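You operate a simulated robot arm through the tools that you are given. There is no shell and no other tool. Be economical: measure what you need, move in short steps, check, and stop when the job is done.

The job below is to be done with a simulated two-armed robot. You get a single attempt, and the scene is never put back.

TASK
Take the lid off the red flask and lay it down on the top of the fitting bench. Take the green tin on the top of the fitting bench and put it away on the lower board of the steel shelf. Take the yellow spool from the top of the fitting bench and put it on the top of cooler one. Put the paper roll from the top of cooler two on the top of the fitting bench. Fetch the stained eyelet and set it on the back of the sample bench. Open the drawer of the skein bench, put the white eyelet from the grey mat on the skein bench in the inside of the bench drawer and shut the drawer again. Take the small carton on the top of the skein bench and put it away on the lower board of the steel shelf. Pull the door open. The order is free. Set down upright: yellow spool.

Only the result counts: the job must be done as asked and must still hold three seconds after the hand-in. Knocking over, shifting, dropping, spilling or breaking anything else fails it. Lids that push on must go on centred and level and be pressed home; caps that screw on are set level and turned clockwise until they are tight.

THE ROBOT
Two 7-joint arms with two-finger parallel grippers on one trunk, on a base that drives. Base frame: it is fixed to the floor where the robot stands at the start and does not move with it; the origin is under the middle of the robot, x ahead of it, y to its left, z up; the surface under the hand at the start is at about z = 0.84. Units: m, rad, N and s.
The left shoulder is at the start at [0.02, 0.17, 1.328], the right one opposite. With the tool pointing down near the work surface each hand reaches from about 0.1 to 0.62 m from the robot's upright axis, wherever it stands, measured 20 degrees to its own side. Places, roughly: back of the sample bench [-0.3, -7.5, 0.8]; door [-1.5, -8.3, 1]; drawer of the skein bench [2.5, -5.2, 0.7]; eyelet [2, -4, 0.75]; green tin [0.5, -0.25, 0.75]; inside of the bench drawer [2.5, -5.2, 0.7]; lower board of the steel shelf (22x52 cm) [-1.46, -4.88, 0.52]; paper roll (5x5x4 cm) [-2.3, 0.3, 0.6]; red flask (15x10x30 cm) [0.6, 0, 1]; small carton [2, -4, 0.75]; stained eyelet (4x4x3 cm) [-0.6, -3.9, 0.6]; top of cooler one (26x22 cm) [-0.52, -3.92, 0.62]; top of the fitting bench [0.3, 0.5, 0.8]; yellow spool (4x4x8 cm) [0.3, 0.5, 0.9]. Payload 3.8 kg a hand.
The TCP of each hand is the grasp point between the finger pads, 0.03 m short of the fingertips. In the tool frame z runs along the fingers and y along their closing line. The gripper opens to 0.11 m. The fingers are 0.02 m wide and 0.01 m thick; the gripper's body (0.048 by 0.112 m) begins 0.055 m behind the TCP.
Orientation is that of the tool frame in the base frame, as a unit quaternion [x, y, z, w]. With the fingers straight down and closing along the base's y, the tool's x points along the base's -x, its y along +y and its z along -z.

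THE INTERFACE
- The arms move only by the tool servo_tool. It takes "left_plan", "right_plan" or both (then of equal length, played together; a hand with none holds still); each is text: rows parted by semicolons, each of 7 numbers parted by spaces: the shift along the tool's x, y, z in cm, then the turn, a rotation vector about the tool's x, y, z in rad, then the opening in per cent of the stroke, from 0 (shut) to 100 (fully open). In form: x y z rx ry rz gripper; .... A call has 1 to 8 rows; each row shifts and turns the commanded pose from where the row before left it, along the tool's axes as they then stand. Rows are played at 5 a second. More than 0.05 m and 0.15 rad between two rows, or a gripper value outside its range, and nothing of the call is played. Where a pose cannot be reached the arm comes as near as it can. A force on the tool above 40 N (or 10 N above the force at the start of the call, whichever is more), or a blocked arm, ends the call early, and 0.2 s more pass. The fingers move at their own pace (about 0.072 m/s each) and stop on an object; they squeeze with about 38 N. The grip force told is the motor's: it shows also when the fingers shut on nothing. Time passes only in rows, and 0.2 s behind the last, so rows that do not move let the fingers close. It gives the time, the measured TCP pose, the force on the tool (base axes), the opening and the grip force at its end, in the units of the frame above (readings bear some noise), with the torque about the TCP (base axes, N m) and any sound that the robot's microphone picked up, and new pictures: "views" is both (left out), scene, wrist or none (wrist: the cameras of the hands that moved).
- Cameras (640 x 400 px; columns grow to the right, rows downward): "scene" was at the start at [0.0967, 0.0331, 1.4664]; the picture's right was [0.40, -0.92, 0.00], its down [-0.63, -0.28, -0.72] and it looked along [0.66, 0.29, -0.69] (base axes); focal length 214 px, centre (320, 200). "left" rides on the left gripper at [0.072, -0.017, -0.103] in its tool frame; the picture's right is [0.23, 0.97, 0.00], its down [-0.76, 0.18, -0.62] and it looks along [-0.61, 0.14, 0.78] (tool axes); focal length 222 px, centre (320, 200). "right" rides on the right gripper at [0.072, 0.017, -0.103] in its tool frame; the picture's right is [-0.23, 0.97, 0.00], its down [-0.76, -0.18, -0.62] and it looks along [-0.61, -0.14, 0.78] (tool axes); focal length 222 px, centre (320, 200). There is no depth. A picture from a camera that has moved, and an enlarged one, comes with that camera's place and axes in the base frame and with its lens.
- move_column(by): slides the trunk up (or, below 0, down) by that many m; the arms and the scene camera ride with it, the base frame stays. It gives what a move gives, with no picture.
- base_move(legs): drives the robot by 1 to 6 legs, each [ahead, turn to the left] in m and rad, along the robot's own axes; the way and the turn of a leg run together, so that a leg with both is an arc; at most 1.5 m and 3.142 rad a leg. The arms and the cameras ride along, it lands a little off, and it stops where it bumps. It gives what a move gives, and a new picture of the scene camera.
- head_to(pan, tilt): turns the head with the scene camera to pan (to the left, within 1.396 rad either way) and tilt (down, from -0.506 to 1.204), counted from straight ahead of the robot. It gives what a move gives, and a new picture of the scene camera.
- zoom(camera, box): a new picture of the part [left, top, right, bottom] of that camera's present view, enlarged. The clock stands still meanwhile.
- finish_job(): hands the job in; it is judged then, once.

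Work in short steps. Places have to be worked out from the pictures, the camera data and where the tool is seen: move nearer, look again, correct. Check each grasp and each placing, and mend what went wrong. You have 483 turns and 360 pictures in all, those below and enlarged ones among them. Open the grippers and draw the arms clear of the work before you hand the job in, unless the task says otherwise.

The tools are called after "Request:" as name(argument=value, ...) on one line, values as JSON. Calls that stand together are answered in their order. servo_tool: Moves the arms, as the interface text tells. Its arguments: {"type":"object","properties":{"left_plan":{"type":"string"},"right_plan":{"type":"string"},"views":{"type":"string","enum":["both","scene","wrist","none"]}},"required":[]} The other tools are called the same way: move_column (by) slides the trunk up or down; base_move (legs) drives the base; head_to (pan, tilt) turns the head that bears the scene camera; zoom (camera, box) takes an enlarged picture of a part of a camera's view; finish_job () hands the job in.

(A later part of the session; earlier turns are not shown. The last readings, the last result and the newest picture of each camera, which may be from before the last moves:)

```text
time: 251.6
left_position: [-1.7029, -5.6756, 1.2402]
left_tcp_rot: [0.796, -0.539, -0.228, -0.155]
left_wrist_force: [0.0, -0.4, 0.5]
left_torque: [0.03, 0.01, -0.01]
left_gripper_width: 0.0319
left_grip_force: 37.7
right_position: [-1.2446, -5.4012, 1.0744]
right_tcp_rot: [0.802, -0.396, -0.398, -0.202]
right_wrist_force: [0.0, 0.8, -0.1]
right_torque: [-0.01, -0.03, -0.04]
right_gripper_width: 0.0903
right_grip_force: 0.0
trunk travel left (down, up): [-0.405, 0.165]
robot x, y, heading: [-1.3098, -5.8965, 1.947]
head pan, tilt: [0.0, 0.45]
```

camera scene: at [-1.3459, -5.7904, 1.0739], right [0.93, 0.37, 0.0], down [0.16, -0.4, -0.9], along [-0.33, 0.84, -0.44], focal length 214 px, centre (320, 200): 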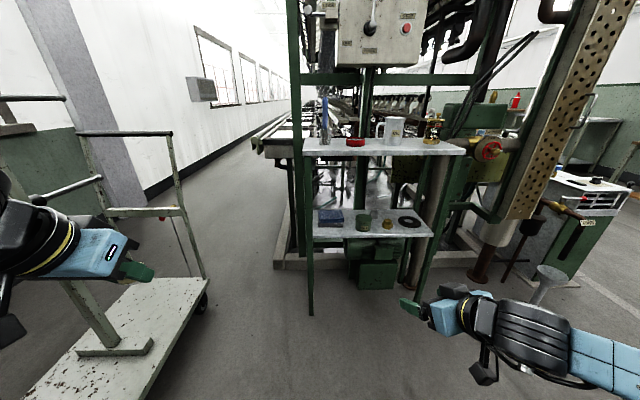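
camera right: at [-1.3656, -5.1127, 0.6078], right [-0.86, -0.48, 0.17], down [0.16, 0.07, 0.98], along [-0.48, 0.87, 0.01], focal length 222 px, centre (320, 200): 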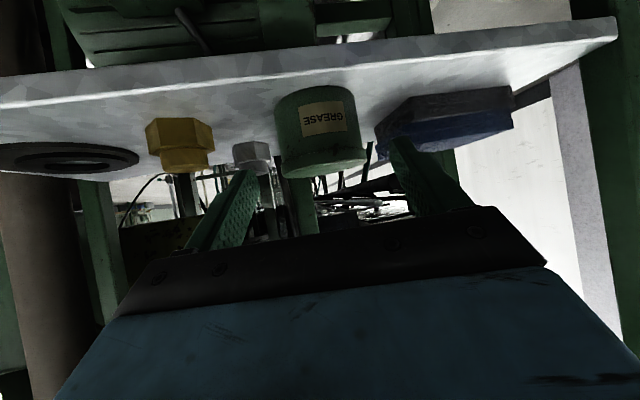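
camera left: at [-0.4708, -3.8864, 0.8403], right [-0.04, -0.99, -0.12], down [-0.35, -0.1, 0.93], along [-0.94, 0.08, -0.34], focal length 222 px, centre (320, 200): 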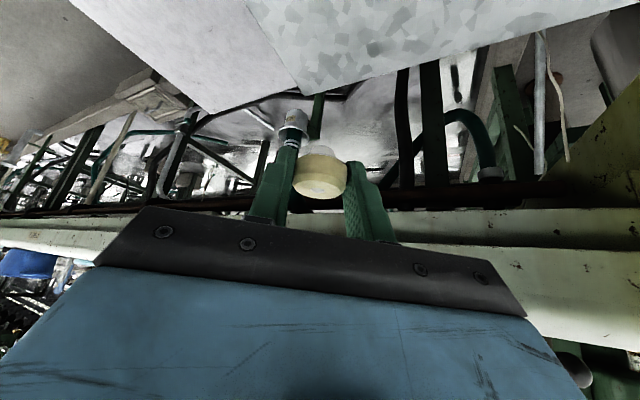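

Next, the stained eyelet to the sample bench. I turn around and look.

Request:
base_move(legs=[[0, -2.95]])

Request:
head_to(pan=-0.1, tilt=0.35)

```text
time: 258.9
left_position: [-0.8711, -6.0334, 1.2399]
left_tcp_rot: [0.46, 0.844, -0.132, 0.241]
left_wrist_force: [-0.4, -0.1, -0.5]
left_torque: [-0.01, -0.02, 0.04]
left_gripper_width: 0.0323
left_grip_force: 37.7
right_position: [-1.2679, -6.3917, 1.0764]
right_tcp_rot: [0.318, 0.837, -0.164, 0.415]
right_wrist_force: [0.4, -0.1, 0.3]
right_torque: [-0.01, 0.0, 0.0]
right_gripper_width: 0.0901
right_grip_force: 0.0
trunk travel left (down, up): [-0.405, 0.165]
robot x, y, heading: [-1.3056, -5.8963, -1.0]
head pan, tilt: [0.0, 0.45]
camera scene: at [-1.2437, -5.9905, 1.4739], right [-0.84, -0.54, 0.0], down [-0.23, 0.37, -0.9], along [0.49, -0.76, -0.44], focal length 214 px, centre (320, 200)
```

scene: 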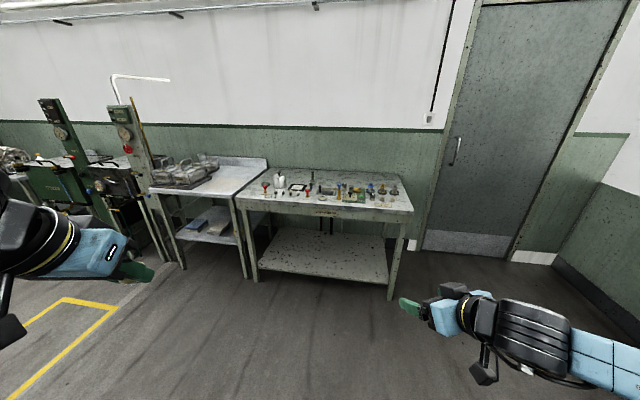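

```text
time: 259.6
left_position: [-0.8717, -6.0342, 1.2402]
left_tcp_rot: [0.46, 0.844, -0.133, 0.241]
left_wrist_force: [-0.3, 0.0, -0.6]
left_torque: [0.02, -0.01, 0.0]
left_gripper_width: 0.0321
left_grip_force: 37.5
right_position: [-1.268, -6.3922, 1.0761]
right_tcp_rot: [0.317, 0.837, -0.163, 0.415]
right_wrist_force: [0.3, -0.5, 0.0]
right_torque: [0.03, 0.0, 0.0]
right_gripper_width: 0.0901
right_grip_force: 0.2
trunk travel left (down, up): [-0.405, 0.165]
robot x, y, heading: [-1.3051, -5.8929, -1.003]
head pan, tilt: [-0.099, 0.351]
camera scene: at [-1.251, -5.9961, 1.483], right [-0.89, -0.45, 0.0], down [-0.16, 0.31, -0.94], along [0.43, -0.84, -0.34], focal length 214 px, centre (320, 200)
```

scene: 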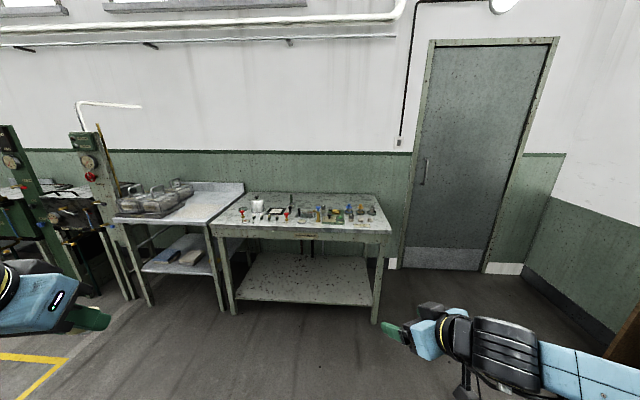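

Request:
zoom(camera="scene", box=[200, 170, 410, 260])

Request:
zoom(camera="scene", box=[370, 20, 590, 290])

```text
3.05 times, centred on (305, 215) of scene
camera zoom: at [-1.251, -5.9961, 1.483], right [-0.89, -0.45, 0.0], down [-0.16, 0.31, -0.94], along [0.43, -0.84, -0.34], focal length 654 px, centre (366, 154)
```

zoom: 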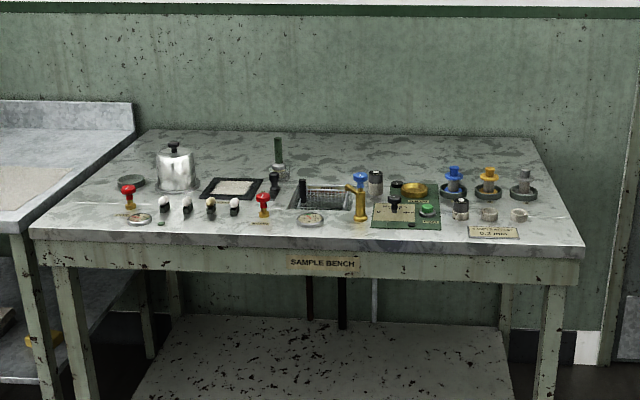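

```text
1.48 times, centred on (480, 155) of scene
camera zoom: at [-1.251, -5.9961, 1.483], right [-0.89, -0.45, 0.0], down [-0.16, 0.31, -0.94], along [0.43, -0.84, -0.34], focal length 318 px, centre (83, 267)
```

zoom: 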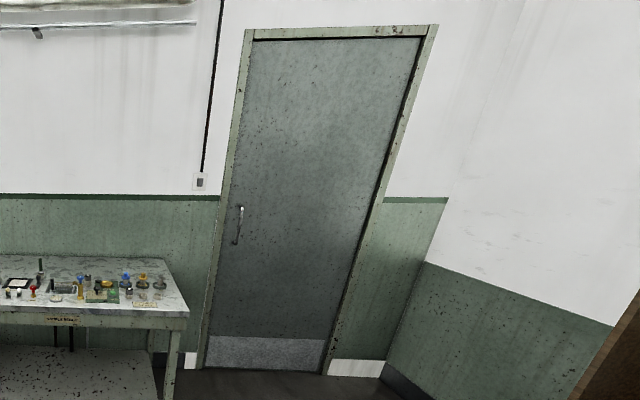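

The free back strip behind the flat black frame, around (-0.06, -7.47), is a good spot, with only low things in front. I drive to a stand-off squarely in front of it.

Request:
base_move(legs=[[0, 0.165], [1.1, 0], [0, -0.352]])

Request:
head_to(pan=0.1, tilt=0.65)

```text
time: 267.0
left_position: [-0.1692, -6.9264, 1.24]
left_tcp_rot: [0.536, 0.798, -0.154, 0.228]
left_wrist_force: [-0.6, 0.0, -0.7]
left_torque: [0.02, 0.02, -0.04]
left_gripper_width: 0.0323
left_grip_force: 38.3
right_position: [-0.6257, -7.2036, 1.0756]
right_tcp_rot: [0.394, 0.803, -0.201, 0.399]
right_wrist_force: [-0.4, -0.3, 0.0]
right_torque: [0.0, -0.02, 0.02]
right_gripper_width: 0.0903
right_grip_force: 0.1
trunk travel left (down, up): [-0.405, 0.165]
robot x, y, heading: [-0.5661, -6.7089, -1.188]
head pan, tilt: [-0.099, 0.351]
camera scene: at [-0.5345, -6.8179, 1.4831], right [-0.96, -0.28, 0.0], down [-0.1, 0.33, -0.94], along [0.26, -0.9, -0.34], focal length 214 px, centre (320, 200)
```

scene: 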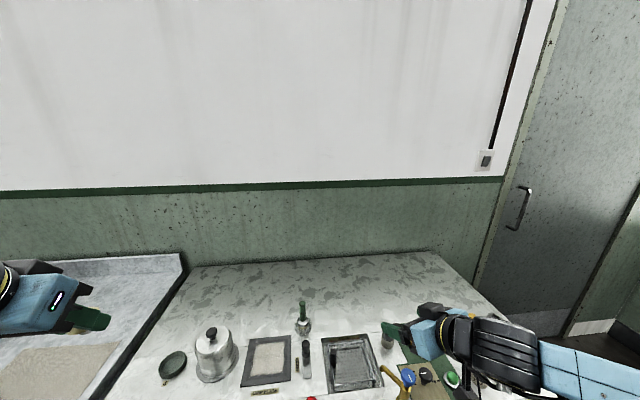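

```text
time: 267.8
left_position: [-0.1682, -6.926, 1.2402]
left_tcp_rot: [0.537, 0.798, -0.155, 0.227]
left_wrist_force: [0.3, 0.6, -1.3]
left_torque: [0.0, 0.02, -0.04]
left_gripper_width: 0.0319
left_grip_force: 37.8
right_position: [-0.6257, -7.2038, 1.076]
right_tcp_rot: [0.394, 0.803, -0.201, 0.398]
right_wrist_force: [0.1, -0.2, 0.3]
right_torque: [-0.04, 0.0, -0.02]
right_gripper_width: 0.09
right_grip_force: 0.0
trunk travel left (down, up): [-0.405, 0.165]
robot x, y, heading: [-0.5694, -6.7114, -1.186]
head pan, tilt: [0.099, 0.649]
camera scene: at [-0.52, -6.8052, 1.4561], right [-0.89, -0.46, 0.0], down [-0.28, 0.54, -0.8], along [0.37, -0.71, -0.6], focal length 214 px, centre (320, 200)
```

scene: 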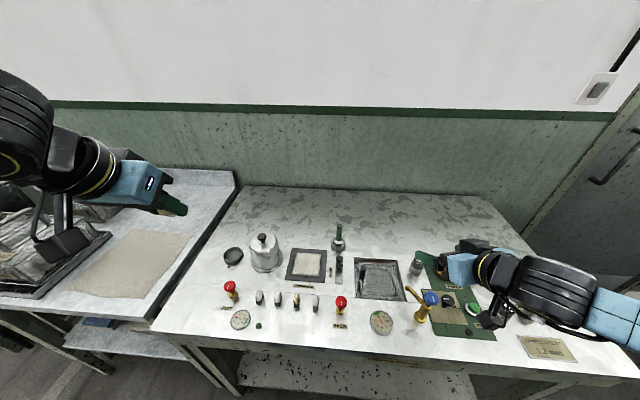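

I creep 0.10 m closer to the bench.

Request:
base_move(legs=[[0.1, 0]])

```text
time: 268.9
left_position: [-0.1311, -7.0195, 1.2407]
left_tcp_rot: [0.536, 0.798, -0.154, 0.228]
left_wrist_force: [-1.2, 0.4, -0.8]
left_torque: [0.02, 0.03, 0.02]
left_gripper_width: 0.0321
left_grip_force: 38.1
right_position: [-0.5875, -7.2956, 1.0754]
right_tcp_rot: [0.394, 0.803, -0.202, 0.399]
right_wrist_force: [0.0, -0.6, -0.9]
right_torque: [-0.05, 0.02, -0.02]
right_gripper_width: 0.0902
right_grip_force: 0.1
trunk travel left (down, up): [-0.405, 0.165]
robot x, y, heading: [-0.5308, -6.802, -1.192]
head pan, tilt: [0.099, 0.649]
camera scene: at [-0.483, -6.8975, 1.456], right [-0.89, -0.46, 0.0], down [-0.28, 0.54, -0.8], along [0.37, -0.71, -0.6], focal length 214 px, centre (320, 200)
```

scene: 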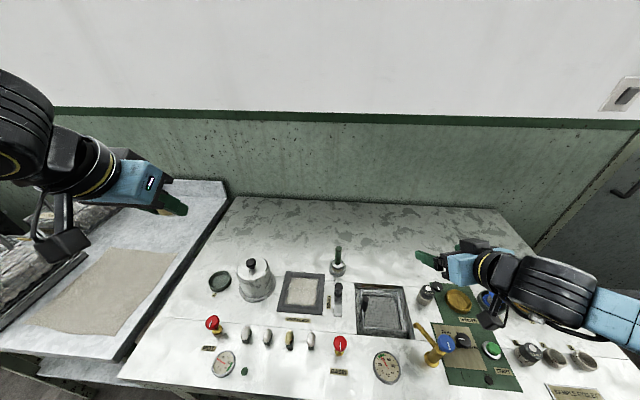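

The bench top is near z≈0.84. Target spot C≈(-0.15, -7.42), in the free back strip. I bring the left hand over it, high first.

Request:
servo_tool(left_plan="-2.34 -1.69 3.11 0 0 0 0; -2.34 -1.69 3.11 0 0 0 0; -2.34 -1.69 3.11 0 0 0 0; -2.34 -1.69 3.11 0 0 0 0; -2.34 -1.69 3.11 0 0 0 0; -2.34 -1.69 3.11 0 0 0 0; -2.34 -1.69 3.11 0 0 0 0; -2.34 -1.69 3.11 0 0 0 0", views="none")

Request:
servo_tool(left_plan="-2.34 -1.69 3.11 0 0 0 0; -2.34 -1.69 3.11 0 0 0 0; 0 0 0 0 0 0 0", views="both")

```text
time: 270.7
left_position: [-0.1296, -7.2763, 1.1512]
left_tcp_rot: [0.537, 0.797, -0.155, 0.227]
left_wrist_force: [-0.2, 0.3, -1.0]
left_torque: [0.02, 0.01, 0.0]
left_gripper_width: 0.0322
left_grip_force: 38.2
left hand out of reach, approached as far as the arm can: row 7, 8
right_position: [-0.5876, -7.2943, 1.0765]
right_tcp_rot: [0.394, 0.803, -0.201, 0.399]
right_wrist_force: [-0.9, -0.4, -0.7]
right_torque: [0.02, -0.02, 0.01]
right_gripper_width: 0.0903
right_grip_force: 0.0
trunk travel left (down, up): [-0.405, 0.165]
robot x, y, heading: [-0.5317, -6.8, -1.19]
head pan, tilt: [0.099, 0.649]
```

```text
time: 271.5
left_position: [-0.113, -7.2798, 1.1503]
left_tcp_rot: [0.537, 0.797, -0.156, 0.228]
left_wrist_force: [0.0, -0.3, 0.3]
left_torque: [0.02, 0.0, -0.01]
left_gripper_width: 0.0321
left_grip_force: 37.8
left hand out of reach, approached as far as the arm can: row 1, 2
right_position: [-0.589, -7.2952, 1.0756]
right_tcp_rot: [0.394, 0.803, -0.202, 0.398]
right_wrist_force: [0.0, -0.1, 0.2]
right_torque: [0.02, -0.02, 0.0]
right_gripper_width: 0.0904
right_grip_force: 0.0
trunk travel left (down, up): [-0.405, 0.165]
robot x, y, heading: [-0.5322, -6.8007, -1.19]
head pan, tilt: [0.099, 0.649]
camera scene: at [-0.4833, -6.8968, 1.456], right [-0.89, -0.46, 0.0], down [-0.28, 0.54, -0.8], along [0.37, -0.71, -0.6], focal length 214 px, centre (320, 200)
camera left: at [-0.1711, -7.1802, 1.1999], right [0.83, 0.54, -0.12], down [0.29, -0.23, 0.93], along [0.48, -0.81, -0.34], focal length 222 px, centre (320, 200)
```

scene: 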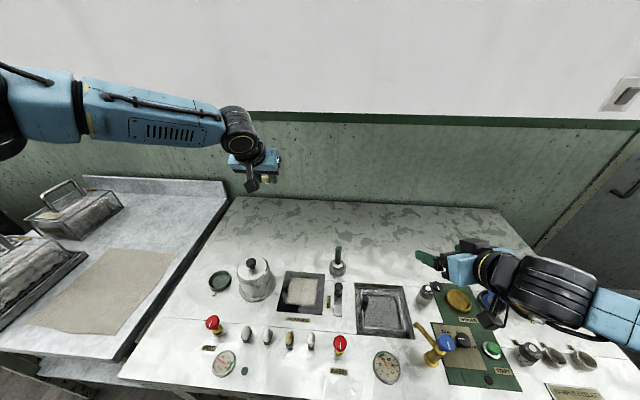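
left: 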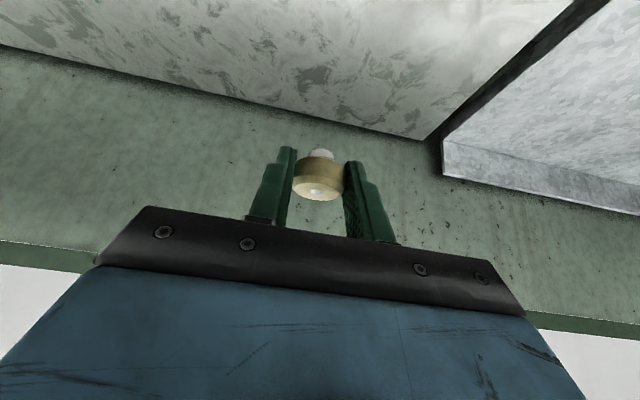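

I lower the hand to see whether reach improves nearer the bench height.

Request:
servo_tool(left_plan="1.59 0 2.54 0 0 0 0; 1.59 0 2.54 0 0 0 0; 1.59 0 2.54 0 0 0 0; 1.59 0 2.54 0 0 0 0; -1.6 -1.2 1.47 0 0 0 0; -1.6 -1.2 1.47 0 0 0 0; -1.6 -1.2 1.47 0 0 0 0; 0 0 0 0 0 0 0", views="none")

```text
time: 273.3
left_position: [-0.0893, -7.2556, 1.0845]
left_tcp_rot: [0.536, 0.798, -0.155, 0.228]
left_wrist_force: [-0.7, 0.0, 0.1]
left_torque: [-0.02, 0.0, -0.01]
left_gripper_width: 0.0319
left_grip_force: 38.4
left hand out of reach, approached as far as the arm can: row 1, 2, 3, 4, 5, 6, 7
right_position: [-0.589, -7.2948, 1.076]
right_tcp_rot: [0.394, 0.804, -0.201, 0.398]
right_wrist_force: [0.7, 0.4, 0.3]
right_torque: [-0.05, -0.03, -0.01]
right_gripper_width: 0.0899
right_grip_force: 0.0
trunk travel left (down, up): [-0.405, 0.165]
robot x, y, heading: [-0.5309, -6.7982, -1.188]
head pan, tilt: [0.099, 0.649]
```

The left arm is stuck in a poor elbow posture. I bring the hand in toward the chest to let the elbow come down, then re-extend.

Request:
servo_tool(left_plan="2.67 -2.26 -2.76 0 0 0 0; 2.67 -2.26 -2.76 0 0 0 0; 2.67 -2.26 -2.76 0 0 0 0; 2.67 -2.26 -2.76 0 0 0 0; 2.67 -2.26 -2.76 0 0 0 0; 2.67 -2.26 -2.76 0 0 0 0; 2.67 -2.26 -2.76 0 0 0 0; 0 0 0 0 0 0 0", views="scene")

```text
time: 275.1
left_position: [-0.3037, -7.0694, 1.1611]
left_tcp_rot: [0.537, 0.798, -0.156, 0.226]
left_wrist_force: [-0.8, 0.1, -1.0]
left_torque: [0.02, -0.01, -0.02]
left_gripper_width: 0.032
left_grip_force: 38.1
left hand out of reach, approached as far as the arm can: row 6, 7
right_position: [-0.589, -7.2949, 1.0755]
right_tcp_rot: [0.394, 0.804, -0.201, 0.398]
right_wrist_force: [-0.3, 0.6, 0.4]
right_torque: [0.02, 0.04, -0.01]
right_gripper_width: 0.0904
right_grip_force: 0.2
trunk travel left (down, up): [-0.405, 0.165]
robot x, y, heading: [-0.5281, -6.8028, -1.195]
head pan, tilt: [0.099, 0.649]
camera scene: at [-0.4831, -6.8972, 1.456], right [-0.89, -0.46, 0.0], down [-0.28, 0.54, -0.8], along [0.37, -0.71, -0.6], focal length 214 px, centre (320, 200)
```

scene: 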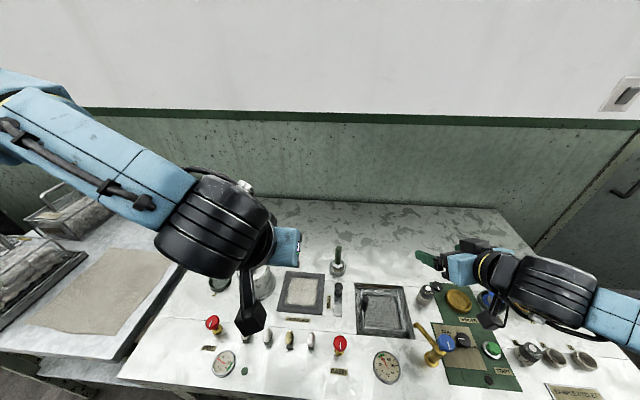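

The left elbow is up; pointing the hand horizontal dropped it before. I pitch the hand up to horizontal near the chest and then extend.

Request:
servo_tool(left_plan="0 0 1 0 -0.15 0 0; 0 0 1 0 -0.15 0 0; 0 0 1 0 -0.15 0 0; 0 0 1 0 -0.15 0 0; 0 0 1 0 -0.15 0 0; 0 0 1 0 -0.15 0 0; 0 0 0 0 -0.1 0 0; 0 0 0 0 0 0 0", views="scene")

```text
time: 276.9
left_position: [-0.1908, -7.1412, 1.187]
left_tcp_rot: [0.397, 0.59, -0.394, 0.582]
left_wrist_force: [0.1, 0.6, -0.1]
left_torque: [0.02, -0.01, -0.03]
left_gripper_width: 0.0318
left_grip_force: 38.1
left hand out of reach, approached as far as the arm can: row 1, 2, 3, 4, 5, 6, 7
right_position: [-0.5889, -7.2961, 1.0756]
right_tcp_rot: [0.394, 0.803, -0.201, 0.399]
right_wrist_force: [0.7, -0.5, -0.4]
right_torque: [-0.02, 0.0, -0.01]
right_gripper_width: 0.0901
right_grip_force: 0.1
trunk travel left (down, up): [-0.405, 0.165]
robot x, y, heading: [-0.5314, -6.8009, -1.184]
head pan, tilt: [0.099, 0.649]
camera scene: at [-0.4833, -6.897, 1.456], right [-0.89, -0.46, 0.0], down [-0.28, 0.54, -0.8], along [0.37, -0.71, -0.6], focal length 214 px, centre (320, 200)
```

scene: 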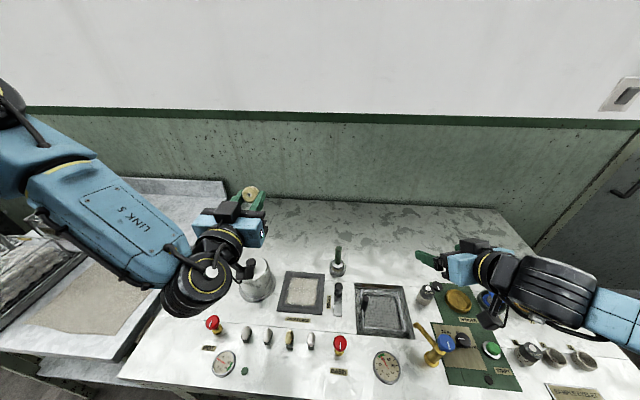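

Request:
servo_tool(left_plan="1 -4 0 0 0 0 0; 1 -4 0 0 0 0 0; 2 -4 0.5 0 0 0 0; 3 -3 1 0 0 0 0; 3 0 2 0 0 0 0; 3 0 2 0 0 0 0; 0 0 0 0 0 0 0", views="scene")

```text
time: 278.5
left_position: [-0.164, -7.1916, 1.1793]
left_tcp_rot: [0.397, 0.591, -0.393, 0.582]
left_wrist_force: [0.5, -0.3, -0.4]
left_torque: [-0.02, 0.0, 0.01]
left_gripper_width: 0.0321
left_grip_force: 38.5
left hand out of reach, approached as far as the arm can: row 1, 2, 3, 4, 5, 6
right_position: [-0.5888, -7.2948, 1.075]
right_tcp_rot: [0.394, 0.803, -0.202, 0.398]
right_wrist_force: [-0.3, 0.2, 0.6]
right_torque: [0.01, 0.0, 0.01]
right_gripper_width: 0.0903
right_grip_force: 0.0
trunk travel left (down, up): [-0.405, 0.165]
robot x, y, heading: [-0.5333, -6.8026, -1.189]
head pan, tilt: [0.099, 0.649]
camera scene: at [-0.4835, -6.8968, 1.456], right [-0.89, -0.46, 0.0], down [-0.28, 0.54, -0.8], along [0.37, -0.71, -0.6], focal length 214 px, centre (320, 200)
```

scene: 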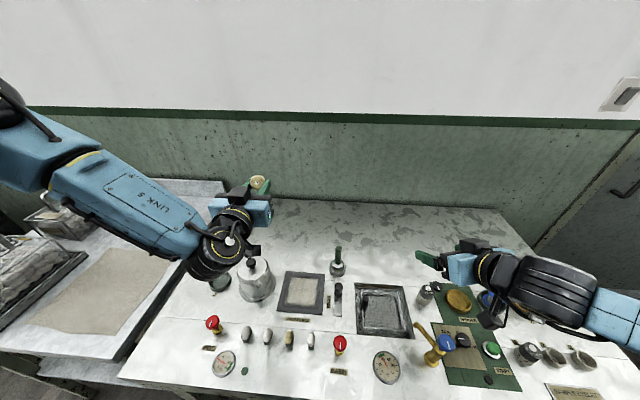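

Request:
servo_tool(left_plan="0 0 -2 0 0 0.15 0; 0 0 -2 0 0 0.15 0; 0 0 0 0 0 0.15 0; 0 0 0 0 0 0.15 0; 1.5 -2 0 0 0 0 0; 1.5 -2 0 0 0 0 0; 1.5 -2 0 0 0 0 0; 0 0 0 0 0 0 0", views="none")

```text
time: 280.3
left_position: [-0.1658, -7.1516, 1.167]
left_tcp_rot: [0.554, 0.448, -0.203, 0.672]
left_wrist_force: [-0.3, 0.1, 0.8]
left_torque: [0.0, 0.02, -0.02]
left_gripper_width: 0.032
left_grip_force: 38.3
left hand out of reach, approached as far as the arm can: row 5, 6, 7
right_position: [-0.5885, -7.2949, 1.0754]
right_tcp_rot: [0.394, 0.804, -0.201, 0.399]
right_wrist_force: [-0.3, -0.2, 0.3]
right_torque: [-0.02, -0.04, 0.03]
right_gripper_width: 0.0906
right_grip_force: 0.1
trunk travel left (down, up): [-0.405, 0.165]
robot x, y, heading: [-0.5329, -6.7976, -1.188]
head pan, tilt: [0.099, 0.649]
```

I back away from the bench into free space to unwind the left arm safely.

Request:
base_move(legs=[[-0.7, 0]])

Request:
servo_tool(left_plan="0 0 0 0 0 -0.15 0; 0 0 0 0 0 -0.15 0; 0 0 -2 0 0 -0.15 0; 0 3 -2 0 0 -0.15 0; 2 4 0 0 0 0 0; 3 3 0 0 0 0 0; 4 2 0 0 0 0 0; 4 0 0 0 0 0 0", views="scene")

```text
time: 284.2
left_position: [-0.4245, -6.5057, 1.1669]
left_tcp_rot: [0.554, 0.448, -0.203, 0.672]
left_wrist_force: [0.2, -0.5, 0.1]
left_torque: [0.01, 0.01, 0.0]
left_gripper_width: 0.032
left_grip_force: 37.9
right_position: [-0.8478, -6.6486, 1.0766]
right_tcp_rot: [0.394, 0.804, -0.201, 0.398]
right_wrist_force: [-0.4, -0.1, 0.0]
right_torque: [0.01, -0.03, -0.02]
right_gripper_width: 0.0903
right_grip_force: 0.0
trunk travel left (down, up): [-0.405, 0.165]
robot x, y, heading: [-0.7939, -6.1527, -1.188]
head pan, tilt: [0.099, 0.649]
camera scene: at [-0.7422, -6.2515, 1.4561], right [-0.89, -0.46, 0.0], down [-0.28, 0.54, -0.8], along [0.37, -0.71, -0.6], focal length 214 px, centre (320, 200)
```

scene: 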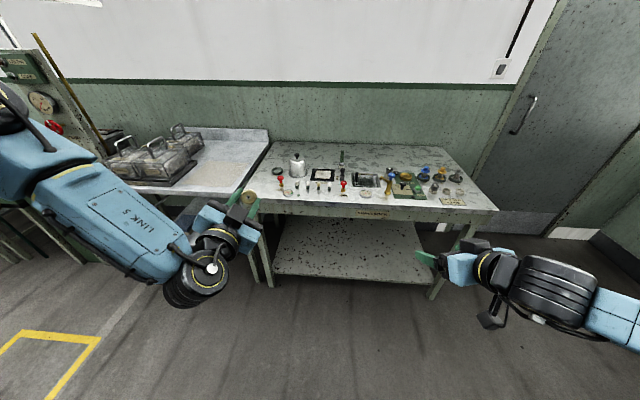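

```text
time: 286.0
left_position: [-0.3291, -6.4238, 1.1034]
left_tcp_rot: [0.397, 0.591, -0.393, 0.582]
left_wrist_force: [-0.2, 0.0, 0.3]
left_torque: [0.0, 0.0, 0.04]
left_gripper_width: 0.032
left_grip_force: 38.3
left hand out of reach, approached as far as the arm can: row 7, 8
right_position: [-0.8467, -6.6503, 1.0759]
right_tcp_rot: [0.395, 0.803, -0.202, 0.398]
right_wrist_force: [0.3, 0.1, 0.7]
right_torque: [0.0, -0.03, -0.02]
right_gripper_width: 0.0905
right_grip_force: 0.0
trunk travel left (down, up): [-0.405, 0.165]
robot x, y, heading: [-0.7898, -6.156, -1.185]
head pan, tilt: [0.099, 0.649]
camera scene: at [-0.7415, -6.2509, 1.4561], right [-0.89, -0.46, 0.0], down [-0.28, 0.54, -0.8], along [0.37, -0.71, -0.6], focal length 214 px, centre (320, 200)
```

scene: 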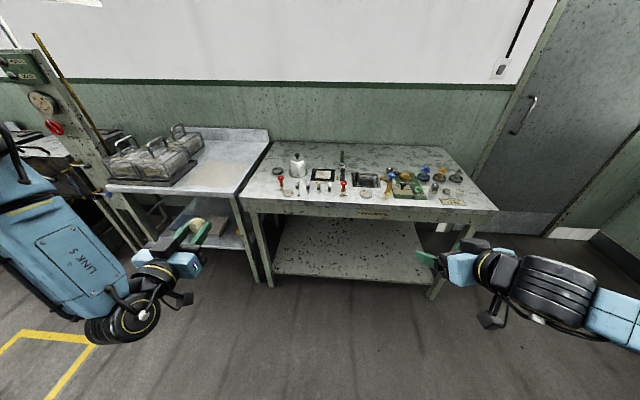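

I try to repeat the motion that once brought the left elbow down: first up/back to the start-like pose.

Request:
servo_tool(left_plan="-4 1 -2 0 0 0 0; -4 1 -2 0 0 0 0; -4 1 -2 0 0 0 0; -4 1 -2 0 0 0 0; -4 1 -2 0 0 0 0; -3 1 -2 0 0.15 0 0; 0 1 0 0 0.15 0 0; 0 1 0 0 0.15 0 0", views="scene")

```text
time: 287.8
left_position: [-0.2377, -6.32, 1.3117]
left_tcp_rot: [0.475, 0.706, -0.294, 0.434]
left_wrist_force: [0.1, 0.5, 0.0]
left_torque: [0.02, 0.0, 0.01]
left_gripper_width: 0.032
left_grip_force: 37.1
left hand out of reach, approached as far as the arm can: row 2, 3, 4, 5
right_position: [-0.8478, -6.6498, 1.0761]
right_tcp_rot: [0.394, 0.804, -0.201, 0.398]
right_wrist_force: [-0.3, 0.1, -0.7]
right_torque: [-0.03, -0.01, -0.03]
right_gripper_width: 0.0901
right_grip_force: 0.1
trunk travel left (down, up): [-0.405, 0.165]
robot x, y, heading: [-0.7909, -6.1545, -1.18]
head pan, tilt: [0.099, 0.649]
camera scene: at [-0.7434, -6.2522, 1.456], right [-0.89, -0.46, 0.0], down [-0.28, 0.54, -0.8], along [0.37, -0.71, -0.6], focal length 214 px, centre (320, 200)
```

scene: 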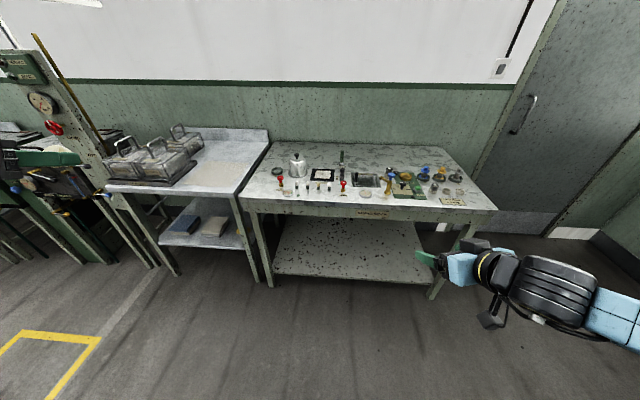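

Request:
servo_tool(left_plan="0 -3 3 0 0 0 0; 1 -3 3 0 0 0 0; 2 -3 2 0 0 0 0; 3 -3 0 0 -0.15 0 0; 4 -2 0 0 -0.15 0 0; 4 -2 0 0 -0.15 0 0; 4 -1 0 0 0 0 0; 0 0 0 0 0 0 0", views="scene")

```text
time: 289.6
left_position: [-0.3559, -6.427, 1.1156]
left_tcp_rot: [0.397, 0.591, -0.393, 0.581]
left_wrist_force: [0.4, -0.7, -0.8]
left_torque: [-0.04, -0.01, -0.02]
left_gripper_width: 0.032
left_grip_force: 37.9
left hand out of reach, approached as far as the arm can: row 4, 5, 7
right_position: [-0.8471, -6.6496, 1.0764]
right_tcp_rot: [0.394, 0.803, -0.201, 0.398]
right_wrist_force: [0.9, 0.4, 0.6]
right_torque: [0.0, 0.03, -0.01]
right_gripper_width: 0.0903
right_grip_force: 0.1
trunk travel left (down, up): [-0.405, 0.165]
robot x, y, heading: [-0.7939, -6.1576, -1.189]
head pan, tilt: [0.099, 0.649]
camera scene: at [-0.7421, -6.2511, 1.4561], right [-0.89, -0.46, 0.0], down [-0.28, 0.54, -0.8], along [0.37, -0.71, -0.6], focal length 214 px, centre (320, 200)
```

scene: 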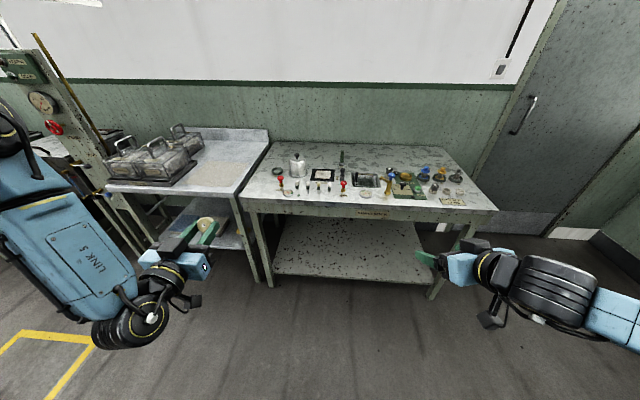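

The elbow won't drop. New plan: set the eyelet down on a free front spot of the bench with the left hand (trunk lowered), and move it to the back with the more capable right arm. First restore the left tilt.

Request:
servo_tool(left_plan="-2 1 0 0 0.144 0 0; -2 1 0 0 0.144 0 0; 0 0 0 0 0.144 0 0; 0 0 0 0 0.144 0 0; 0 0 0 0 0.144 0 0; 0 0 0 0 0.144 0 0; 0 0 0 0 0.144 0 0; 0 0 0 0 0 0 0", views="none")

```text
time: 291.4
left_position: [-0.3358, -6.4226, 1.1555]
left_tcp_rot: [0.537, 0.799, -0.152, 0.224]
left_wrist_force: [0.5, 0.5, 0.6]
left_torque: [-0.02, 0.0, -0.01]
left_gripper_width: 0.0322
left_grip_force: 38.7
right_position: [-0.8459, -6.6491, 1.0767]
right_tcp_rot: [0.394, 0.803, -0.202, 0.398]
right_wrist_force: [0.4, -1.0, 0.5]
right_torque: [0.0, -0.02, 0.01]
right_gripper_width: 0.0904
right_grip_force: 0.0
trunk travel left (down, up): [-0.405, 0.165]
robot x, y, heading: [-0.7867, -6.1577, -1.183]
head pan, tilt: [0.099, 0.649]
```

Let me test in free space how far forward the left hand can get at a higher relative height.

Request:
servo_tool(left_plan="-2.5 0 -4 0 0 0 0; -2.5 0 -4 0 0 0 0; -3.5 -1.5 2.2 0 0 0 0; -3.5 -1.5 2.2 0 0 0 0; -3.5 -1.5 2.2 0 0 0 0; -3.5 -1.5 2.2 0 0 0 0; -3.5 -1.5 2.2 0 0 0 0; 0 0 0 0 0 0 0", views="none")

```text
time: 293.2
left_position: [-0.3284, -6.6432, 1.2486]
left_tcp_rot: [0.538, 0.798, -0.152, 0.224]
left_wrist_force: [0.5, 0.3, -0.2]
left_torque: [0.0, -0.04, 0.01]
left_gripper_width: 0.0321
left_grip_force: 38.4
right_position: [-0.8475, -6.6483, 1.0757]
right_tcp_rot: [0.394, 0.803, -0.202, 0.399]
right_wrist_force: [-0.3, 0.2, 0.7]
right_torque: [-0.01, -0.02, -0.01]
right_gripper_width: 0.0902
right_grip_force: 0.1
trunk travel left (down, up): [-0.405, 0.165]
robot x, y, heading: [-0.7895, -6.1559, -1.188]
head pan, tilt: [0.099, 0.649]
```

Request:
servo_tool(left_plan="-2.5 -1.5 1.6 0 0 0 0; -2.5 -1.5 1.6 0 0 0 0; -2.5 -1.5 1.6 0 0 0 0; -2.5 -1.5 1.6 0 0 0 0; 0 0 0 0 0 0 0", views="none")

```text
time: 294.4
left_position: [-0.3282, -6.6606, 1.247]
left_tcp_rot: [0.538, 0.799, -0.152, 0.224]
left_wrist_force: [0.3, 0.0, -0.9]
left_torque: [0.03, -0.02, 0.01]
left_gripper_width: 0.0319
left_grip_force: 37.9
left hand out of reach, approached as far as the arm can: row 1, 2, 3, 4
right_position: [-0.8477, -6.6511, 1.0758]
right_tcp_rot: [0.394, 0.804, -0.201, 0.399]
right_wrist_force: [0.3, -0.2, 0.3]
right_torque: [-0.03, 0.03, -0.03]
right_gripper_width: 0.09
right_grip_force: 0.1
trunk travel left (down, up): [-0.405, 0.165]
robot x, y, heading: [-0.791, -6.1532, -1.186]
head pan, tilt: [0.099, 0.649]
```

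Reach radius here is ~0.69 m. I position the base so that this reach points straight into the bench's depth at C' ≈ (-0.16, -7.40).

Request:
base_move(legs=[[0, 0.17], [0.7, 0], [0, -0.534]])

Request:
head_to(pan=0.4, tilt=0.7)

```text
time: 300.4
left_position: [-0.1548, -7.3757, 1.2477]
left_tcp_rot: [0.664, 0.697, -0.187, 0.195]
left_wrist_force: [-0.3, -0.5, -0.6]
left_torque: [0.0, -0.01, 0.0]
left_gripper_width: 0.0317
left_grip_force: 37.8
right_position: [-0.6425, -7.194, 1.0749]
right_tcp_rot: [0.523, 0.726, -0.265, 0.36]
right_wrist_force: [0.4, -0.7, -0.2]
right_torque: [0.01, -0.02, 0.02]
right_gripper_width: 0.0902
right_grip_force: 0.0
trunk travel left (down, up): [-0.405, 0.165]
robot x, y, heading: [-0.4245, -6.7458, -1.525]
head pan, tilt: [0.099, 0.649]
stopped in leg 3: the robot was blocked; the commanded pose is now the measured one
camera scene: at [-0.4114, -6.8515, 1.4561], right [-0.99, -0.14, 0.0], down [-0.09, 0.6, -0.8], along [0.11, -0.79, -0.6], focal length 214 px, centre (320, 200)
```

scene: 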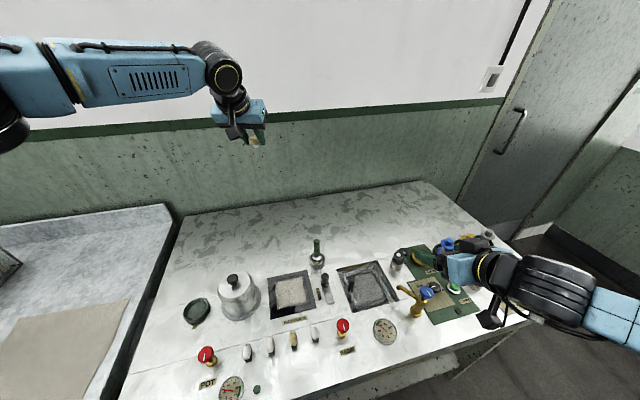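

```text
time: 301.2
left_position: [-0.156, -7.3763, 1.2466]
left_tcp_rot: [0.664, 0.697, -0.188, 0.194]
left_wrist_force: [-0.2, 0.2, -1.0]
left_torque: [0.01, -0.01, -0.01]
left_gripper_width: 0.0321
left_grip_force: 37.9
right_position: [-0.6426, -7.1941, 1.076]
right_tcp_rot: [0.524, 0.726, -0.264, 0.359]
right_wrist_force: [0.4, -1.2, 0.4]
right_torque: [-0.01, -0.02, 0.02]
right_gripper_width: 0.0904
right_grip_force: 0.2
trunk travel left (down, up): [-0.405, 0.165]
robot x, y, heading: [-0.4234, -6.7459, -1.529]
head pan, tilt: [0.4, 0.7]
camera scene: at [-0.3873, -6.843, 1.4517], right [-0.9, -0.43, 0.0], down [-0.28, 0.58, -0.77], along [0.33, -0.69, -0.64], focal length 214 px, centre (320, 200)
```

scene: 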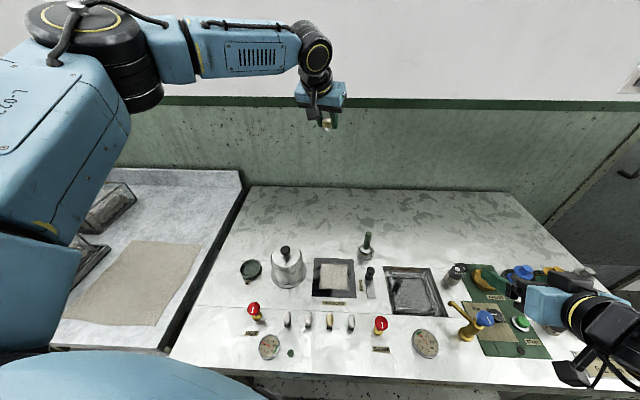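

The base touched the bench leg lightly while turning, but nothing moved. Before lowering the trunk, I move the right hand up and back off the bench.

Request:
servo_tool(right_plan="-3.4 0 -2.6 0 0 0 82; -3.4 0 -2.6 0 0 0 82; -3.4 0 -2.6 0 0 0 82; 1.5 -0.5 -4 0 0 0 60; 1.5 -0.5 -4 0 0 0 60; 1.5 -0.5 -4 0 0 0 60; 1.5 -0.5 -4 0 0 0 60; 1.5 -0.5 -4 0 0 0 60", views="none")

```text
time: 303.0
left_position: [-0.1545, -7.3734, 1.2487]
left_tcp_rot: [0.663, 0.697, -0.188, 0.196]
left_wrist_force: [0.1, -0.4, 0.1]
left_torque: [-0.02, 0.02, -0.03]
left_gripper_width: 0.0321
left_grip_force: 38.1
right_position: [-0.7699, -7.0907, 1.2923]
right_tcp_rot: [0.523, 0.726, -0.265, 0.36]
right_wrist_force: [-0.1, 0.9, -0.3]
right_torque: [0.02, 0.0, -0.01]
right_gripper_width: 0.066
right_grip_force: 0.1
right hand out of reach, approached as far as the arm can: row 4, 5, 6, 7, 8
trunk travel left (down, up): [-0.405, 0.165]
robot x, y, heading: [-0.4218, -6.7495, -1.527]
head pan, tilt: [0.4, 0.7]
```

The right hand is now in front of the bench edge and high. I lower the trunk 0.3 m and check.

Request:
move_column(by=-0.3)

Request:
zoom(camera="scene", box=[0, 0, 640, 400])

Request:
zoom(camera="left", box=[0, 0, 640, 400])

```text
time: 306.0
left_position: [-0.155, -7.3765, 0.947]
left_tcp_rot: [0.663, 0.698, -0.188, 0.195]
left_wrist_force: [0.6, -0.6, -0.7]
left_torque: [0.0, 0.01, 0.01]
left_gripper_width: 0.0319
left_grip_force: 38.0
right_position: [-0.7702, -7.0912, 0.9899]
right_tcp_rot: [0.523, 0.726, -0.264, 0.36]
right_wrist_force: [-0.3, -0.5, 0.0]
right_torque: [0.01, -0.01, -0.03]
right_gripper_width: 0.0658
right_grip_force: 0.0
trunk travel left (down, up): [-0.105, 0.465]
robot x, y, heading: [-0.426, -6.745, -1.532]
head pan, tilt: [0.4, 0.7]
```

```text
1.00 times, centred on (320, 200) of scene (not enlarged: the box is as wide or as high as the picture)
camera zoom: at [-0.3872, -6.843, 1.1518], right [-0.9, -0.43, 0.0], down [-0.28, 0.58, -0.76], along [0.33, -0.69, -0.64], focal length 214 px, centre (320, 200)
```

zoom: 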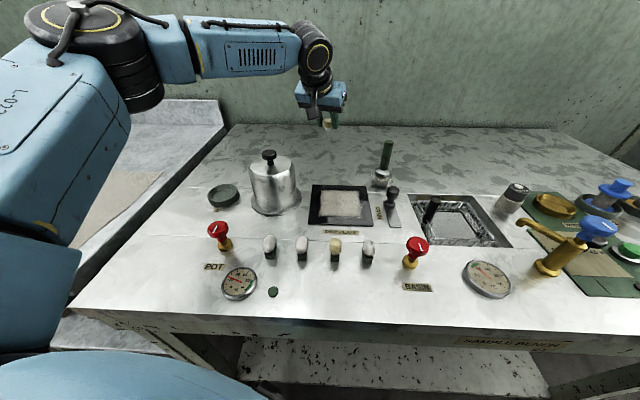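

```text
1.00 times, centred on (320, 200) of left (not enlarged: the box is as wide or as high as the picture)
camera zoom: at [-0.1768, -7.2621, 0.9982], right [0.96, 0.24, -0.12], down [0.2, -0.32, 0.93], along [0.19, -0.92, -0.35], focal length 222 px, centre (320, 200)
```

zoom: 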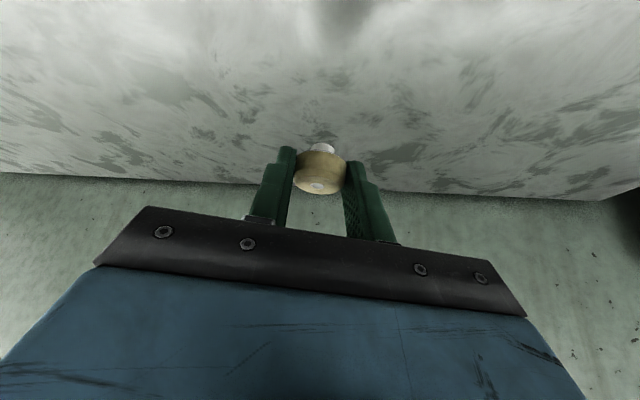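

The eyelet hovers over the free back strip. I lower the trunk further, 0.055 m, then finely.

Request:
move_column(by=-0.055)

Request:
servo_tool(left_plan="0.21 0 0.34 0 0 0 0; 0.21 0 0.34 0 0 0 0; 0 0 0 0 0 0 0", views="none")

```text
time: 306.9
left_position: [-0.1565, -7.3757, 0.8924]
left_tcp_rot: [0.664, 0.697, -0.188, 0.195]
left_wrist_force: [-0.6, -0.1, -0.4]
left_torque: [0.0, -0.01, -0.01]
left_gripper_width: 0.0319
left_grip_force: 37.9
right_position: [-0.7691, -7.0914, 0.9349]
right_tcp_rot: [0.522, 0.727, -0.263, 0.359]
right_wrist_force: [-0.4, -0.4, 0.1]
right_torque: [-0.01, 0.0, 0.0]
right_gripper_width: 0.0657
right_grip_force: 0.1
trunk travel left (down, up): [-0.05, 0.52]
robot x, y, heading: [-0.4249, -6.7443, -1.525]
head pan, tilt: [0.4, 0.7]
```

```text
time: 307.7
left_position: [-0.1567, -7.376, 0.8843]
left_tcp_rot: [0.664, 0.697, -0.188, 0.194]
left_wrist_force: [0.0, 0.0, -0.9]
left_torque: [0.02, -0.01, 0.0]
left_gripper_width: 0.0319
left_grip_force: 37.5
right_position: [-0.7695, -7.0923, 0.9342]
right_tcp_rot: [0.523, 0.726, -0.264, 0.36]
right_wrist_force: [-0.7, -0.1, -0.8]
right_torque: [0.0, 0.0, 0.01]
right_gripper_width: 0.0661
right_grip_force: 0.1
trunk travel left (down, up): [-0.05, 0.52]
robot x, y, heading: [-0.4236, -6.743, -1.527]
head pan, tilt: [0.4, 0.7]
```

Request:
servo_tool(left_plan="0.21 0 0.34 0 0 0 0; 0.21 0 0.34 0 0 0 0; 0.21 0 0.34 0 0 0 0; 0.21 0 0.34 0 0 0 0; 0 0 0 0 0 0 0", views="wrist")

```text
time: 308.9
left_position: [-0.1559, -7.3762, 0.8741]
left_tcp_rot: [0.662, 0.697, -0.191, 0.199]
left_wrist_force: [3.0, -1.6, 28.0]
left_torque: [-0.48, -0.17, 0.01]
left_gripper_width: 0.032
left_grip_force: 38.1
right_position: [-0.7697, -7.0898, 0.9375]
right_tcp_rot: [0.522, 0.727, -0.263, 0.361]
right_wrist_force: [0.5, -0.8, 0.5]
right_torque: [-0.01, 0.0, 0.07]
right_gripper_width: 0.066
right_grip_force: 0.1
trunk travel left (down, up): [-0.05, 0.52]
robot x, y, heading: [-0.4214, -6.7449, -1.527]
head pan, tilt: [0.4, 0.7]
camera left: at [-0.1771, -7.2609, 0.9242], right [0.96, 0.24, -0.13], down [0.2, -0.3, 0.93], along [0.19, -0.92, -0.34], focal length 222 px, centre (320, 200)
```

left: 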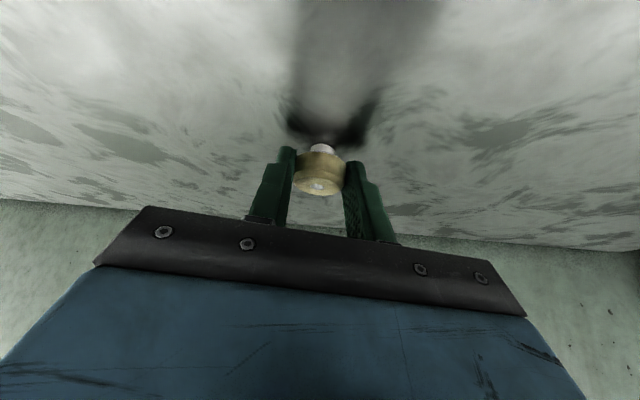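

Contact. Before releasing I try to push the spot ~4 cm further back: lift 1.5 cm, extend, and see how far the arm gets.

Request:
servo_tool(left_plan="-0.8 0 -1.3 0 0 0 0; -0.9 0 0.55 0 0 0 0; -0.9 0 0.55 0 0 0 0; -0.9 0 0.55 0 0 0 0; -0.9 0 0.55 0 0 0 0; 0 0 0 0 0 0 0", views="none")

```text
time: 310.3
left_position: [-0.1369, -7.3848, 0.8859]
left_tcp_rot: [0.664, 0.697, -0.187, 0.195]
left_wrist_force: [-0.1, -0.5, -0.3]
left_torque: [0.01, -0.01, 0.01]
left_gripper_width: 0.0322
left_grip_force: 37.9
left hand out of reach, approached as far as the arm can: row 2, 3, 4, 5
right_position: [-0.7695, -7.0917, 0.9347]
right_tcp_rot: [0.522, 0.727, -0.263, 0.36]
right_wrist_force: [-0.8, 0.3, -0.4]
right_torque: [0.01, 0.03, -0.01]
right_gripper_width: 0.066
right_grip_force: 0.0
trunk travel left (down, up): [-0.05, 0.52]
robot x, y, heading: [-0.4235, -6.7446, -1.527]
head pan, tilt: [0.4, 0.7]
```

That's the reach limit (~0.49 m deep, well in the back). I set it down here.

Request:
servo_tool(left_plan="0.3 0 0.5 0 0 0 0; 0.21 0 0.34 0 0 0 0; 0.16 0 0.25 0 0 0 0; 0 0 0 0 0 0 0", views="none")

```text
time: 311.3
left_position: [-0.138, -7.3854, 0.8747]
left_tcp_rot: [0.664, 0.696, -0.191, 0.196]
left_wrist_force: [2.0, -2.2, 11.3]
left_torque: [-0.28, -0.08, 0.01]
left_gripper_width: 0.0321
left_grip_force: 38.2
right_position: [-0.7696, -7.0924, 0.9346]
right_tcp_rot: [0.523, 0.727, -0.264, 0.359]
right_wrist_force: [0.2, 0.5, -1.0]
right_torque: [0.0, 0.02, 0.02]
right_gripper_width: 0.0661
right_grip_force: 0.2
trunk travel left (down, up): [-0.05, 0.52]
robot x, y, heading: [-0.4233, -6.7433, -1.529]
head pan, tilt: [0.4, 0.7]
```

Contact again. Open, then withdraw along the tool axis.

Request:
servo_tool(left_plan="0 0 -0.1 0 0 0 0; 0 0 0 0 0 0 35; 0 0 0 0 0 0 50; 0 0 0 0 0 0 60; 0 0 -2 0 0 0 60; 0 0 -4 0 0 0 60; -1 0 -4 0 0 0 60; 0 0 0 0 0 0 60", views="both")

```text
time: 313.1
left_position: [-0.1397, -7.3404, 0.9632]
left_tcp_rot: [0.664, 0.697, -0.188, 0.195]
left_wrist_force: [0.2, -0.1, 0.1]
left_torque: [0.02, 0.0, -0.02]
left_gripper_width: 0.0659
left_grip_force: 0.0
right_position: [-0.7707, -7.0913, 0.9351]
right_tcp_rot: [0.522, 0.727, -0.264, 0.36]
right_wrist_force: [-0.1, 0.2, 0.1]
right_torque: [0.01, 0.01, 0.01]
right_gripper_width: 0.066
right_grip_force: 0.0
trunk travel left (down, up): [-0.05, 0.52]
robot x, y, heading: [-0.4249, -6.7439, -1.529]
head pan, tilt: [0.4, 0.7]
camera scene: at [-0.3872, -6.843, 1.0966], right [-0.9, -0.43, 0.0], down [-0.28, 0.58, -0.76], along [0.33, -0.69, -0.64], focal length 214 px, centre (320, 200)
camera left: at [-0.1605, -7.2277, 1.0143], right [0.96, 0.24, -0.12], down [0.2, -0.32, 0.93], along [0.19, -0.92, -0.35], focal length 222 px, centre (320, 200)
```

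scene: 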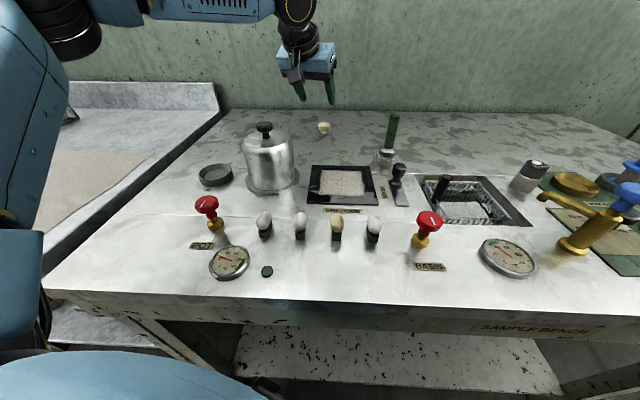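
left: 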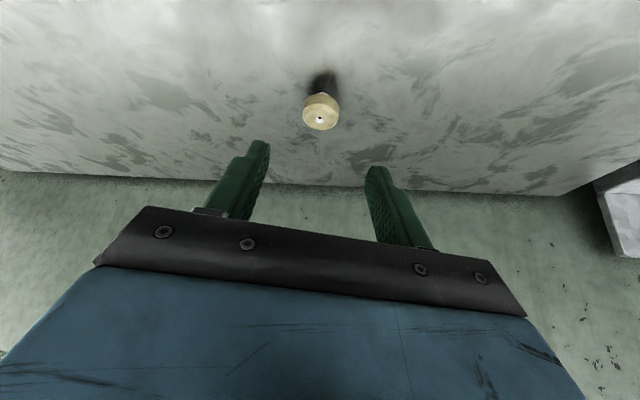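

The eyelet stands in the back of the sample bench. I raise the trunk, pull the left hand back, and back the base away.

Request:
move_column(by=0.36)

Request:
servo_tool(left_plan="2.2 0 -4 0 0 0 0; 2.2 0 -4 0 0 0 0; 3 0 -3 0 0 0 0; 3 0 -2 0 0 0 0; 3 0 -2 0 0 0 0", views="none")

Request:
base_move(legs=[[-0.7, 0]])

```text
time: 316.6
left_position: [-0.1399, -7.3416, 1.3217]
left_tcp_rot: [0.664, 0.697, -0.187, 0.194]
left_wrist_force: [0.3, 0.3, 0.2]
left_torque: [0.0, 0.02, -0.03]
left_gripper_width: 0.066
left_grip_force: 0.0
right_position: [-0.7696, -7.0908, 1.296]
right_tcp_rot: [0.522, 0.727, -0.264, 0.36]
right_wrist_force: [-0.4, -0.3, -0.1]
right_torque: [0.03, -0.01, -0.02]
right_gripper_width: 0.0659
right_grip_force: 0.0
trunk travel left (down, up): [-0.41, 0.16]
robot x, y, heading: [-0.4247, -6.7482, -1.525]
head pan, tilt: [0.4, 0.7]
```

```text
time: 317.8
left_position: [-0.147, -7.1467, 1.3821]
left_tcp_rot: [0.665, 0.697, -0.188, 0.194]
left_wrist_force: [0.3, 0.4, -0.3]
left_torque: [0.02, 0.01, 0.02]
left_gripper_width: 0.0
left_grip_force: 37.7
right_position: [-0.7707, -7.0911, 1.2961]
right_tcp_rot: [0.523, 0.727, -0.264, 0.36]
right_wrist_force: [0.2, 1.2, 0.6]
right_torque: [-0.02, 0.0, 0.0]
right_gripper_width: 0.0659
right_grip_force: 0.1
trunk travel left (down, up): [-0.41, 0.16]
robot x, y, heading: [-0.4253, -6.7424, -1.531]
head pan, tilt: [0.4, 0.7]
```

```text
time: 321.7
left_position: [-0.179, -6.4465, 1.382]
left_tcp_rot: [0.664, 0.697, -0.187, 0.195]
left_wrist_force: [0.6, 0.7, 0.2]
left_torque: [0.02, 0.0, 0.02]
left_gripper_width: 0.0
left_grip_force: 37.9
right_position: [-0.7999, -6.3898, 1.2946]
right_tcp_rot: [0.523, 0.727, -0.264, 0.36]
right_wrist_force: [-0.4, 0.1, 0.5]
right_torque: [-0.05, 0.0, -0.01]
right_gripper_width: 0.0661
right_grip_force: 0.2
trunk travel left (down, up): [-0.41, 0.16]
robot x, y, heading: [-0.4535, -6.0433, -1.532]
head pan, tilt: [0.4, 0.7]
camera scene: at [-0.4173, -6.1412, 1.4567], right [-0.9, -0.43, 0.0], down [-0.28, 0.58, -0.77], along [0.33, -0.69, -0.64], focal length 214 px, centre (320, 200)
```

scene: 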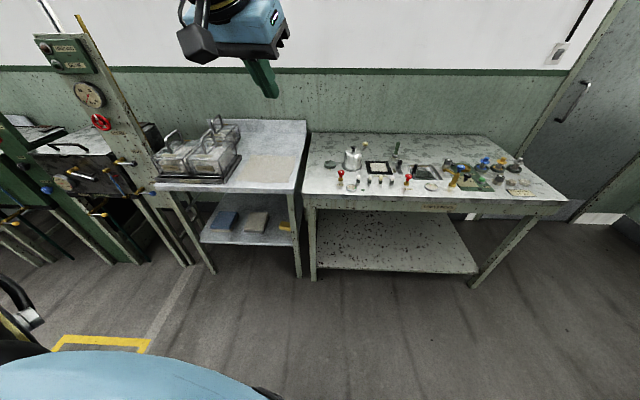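

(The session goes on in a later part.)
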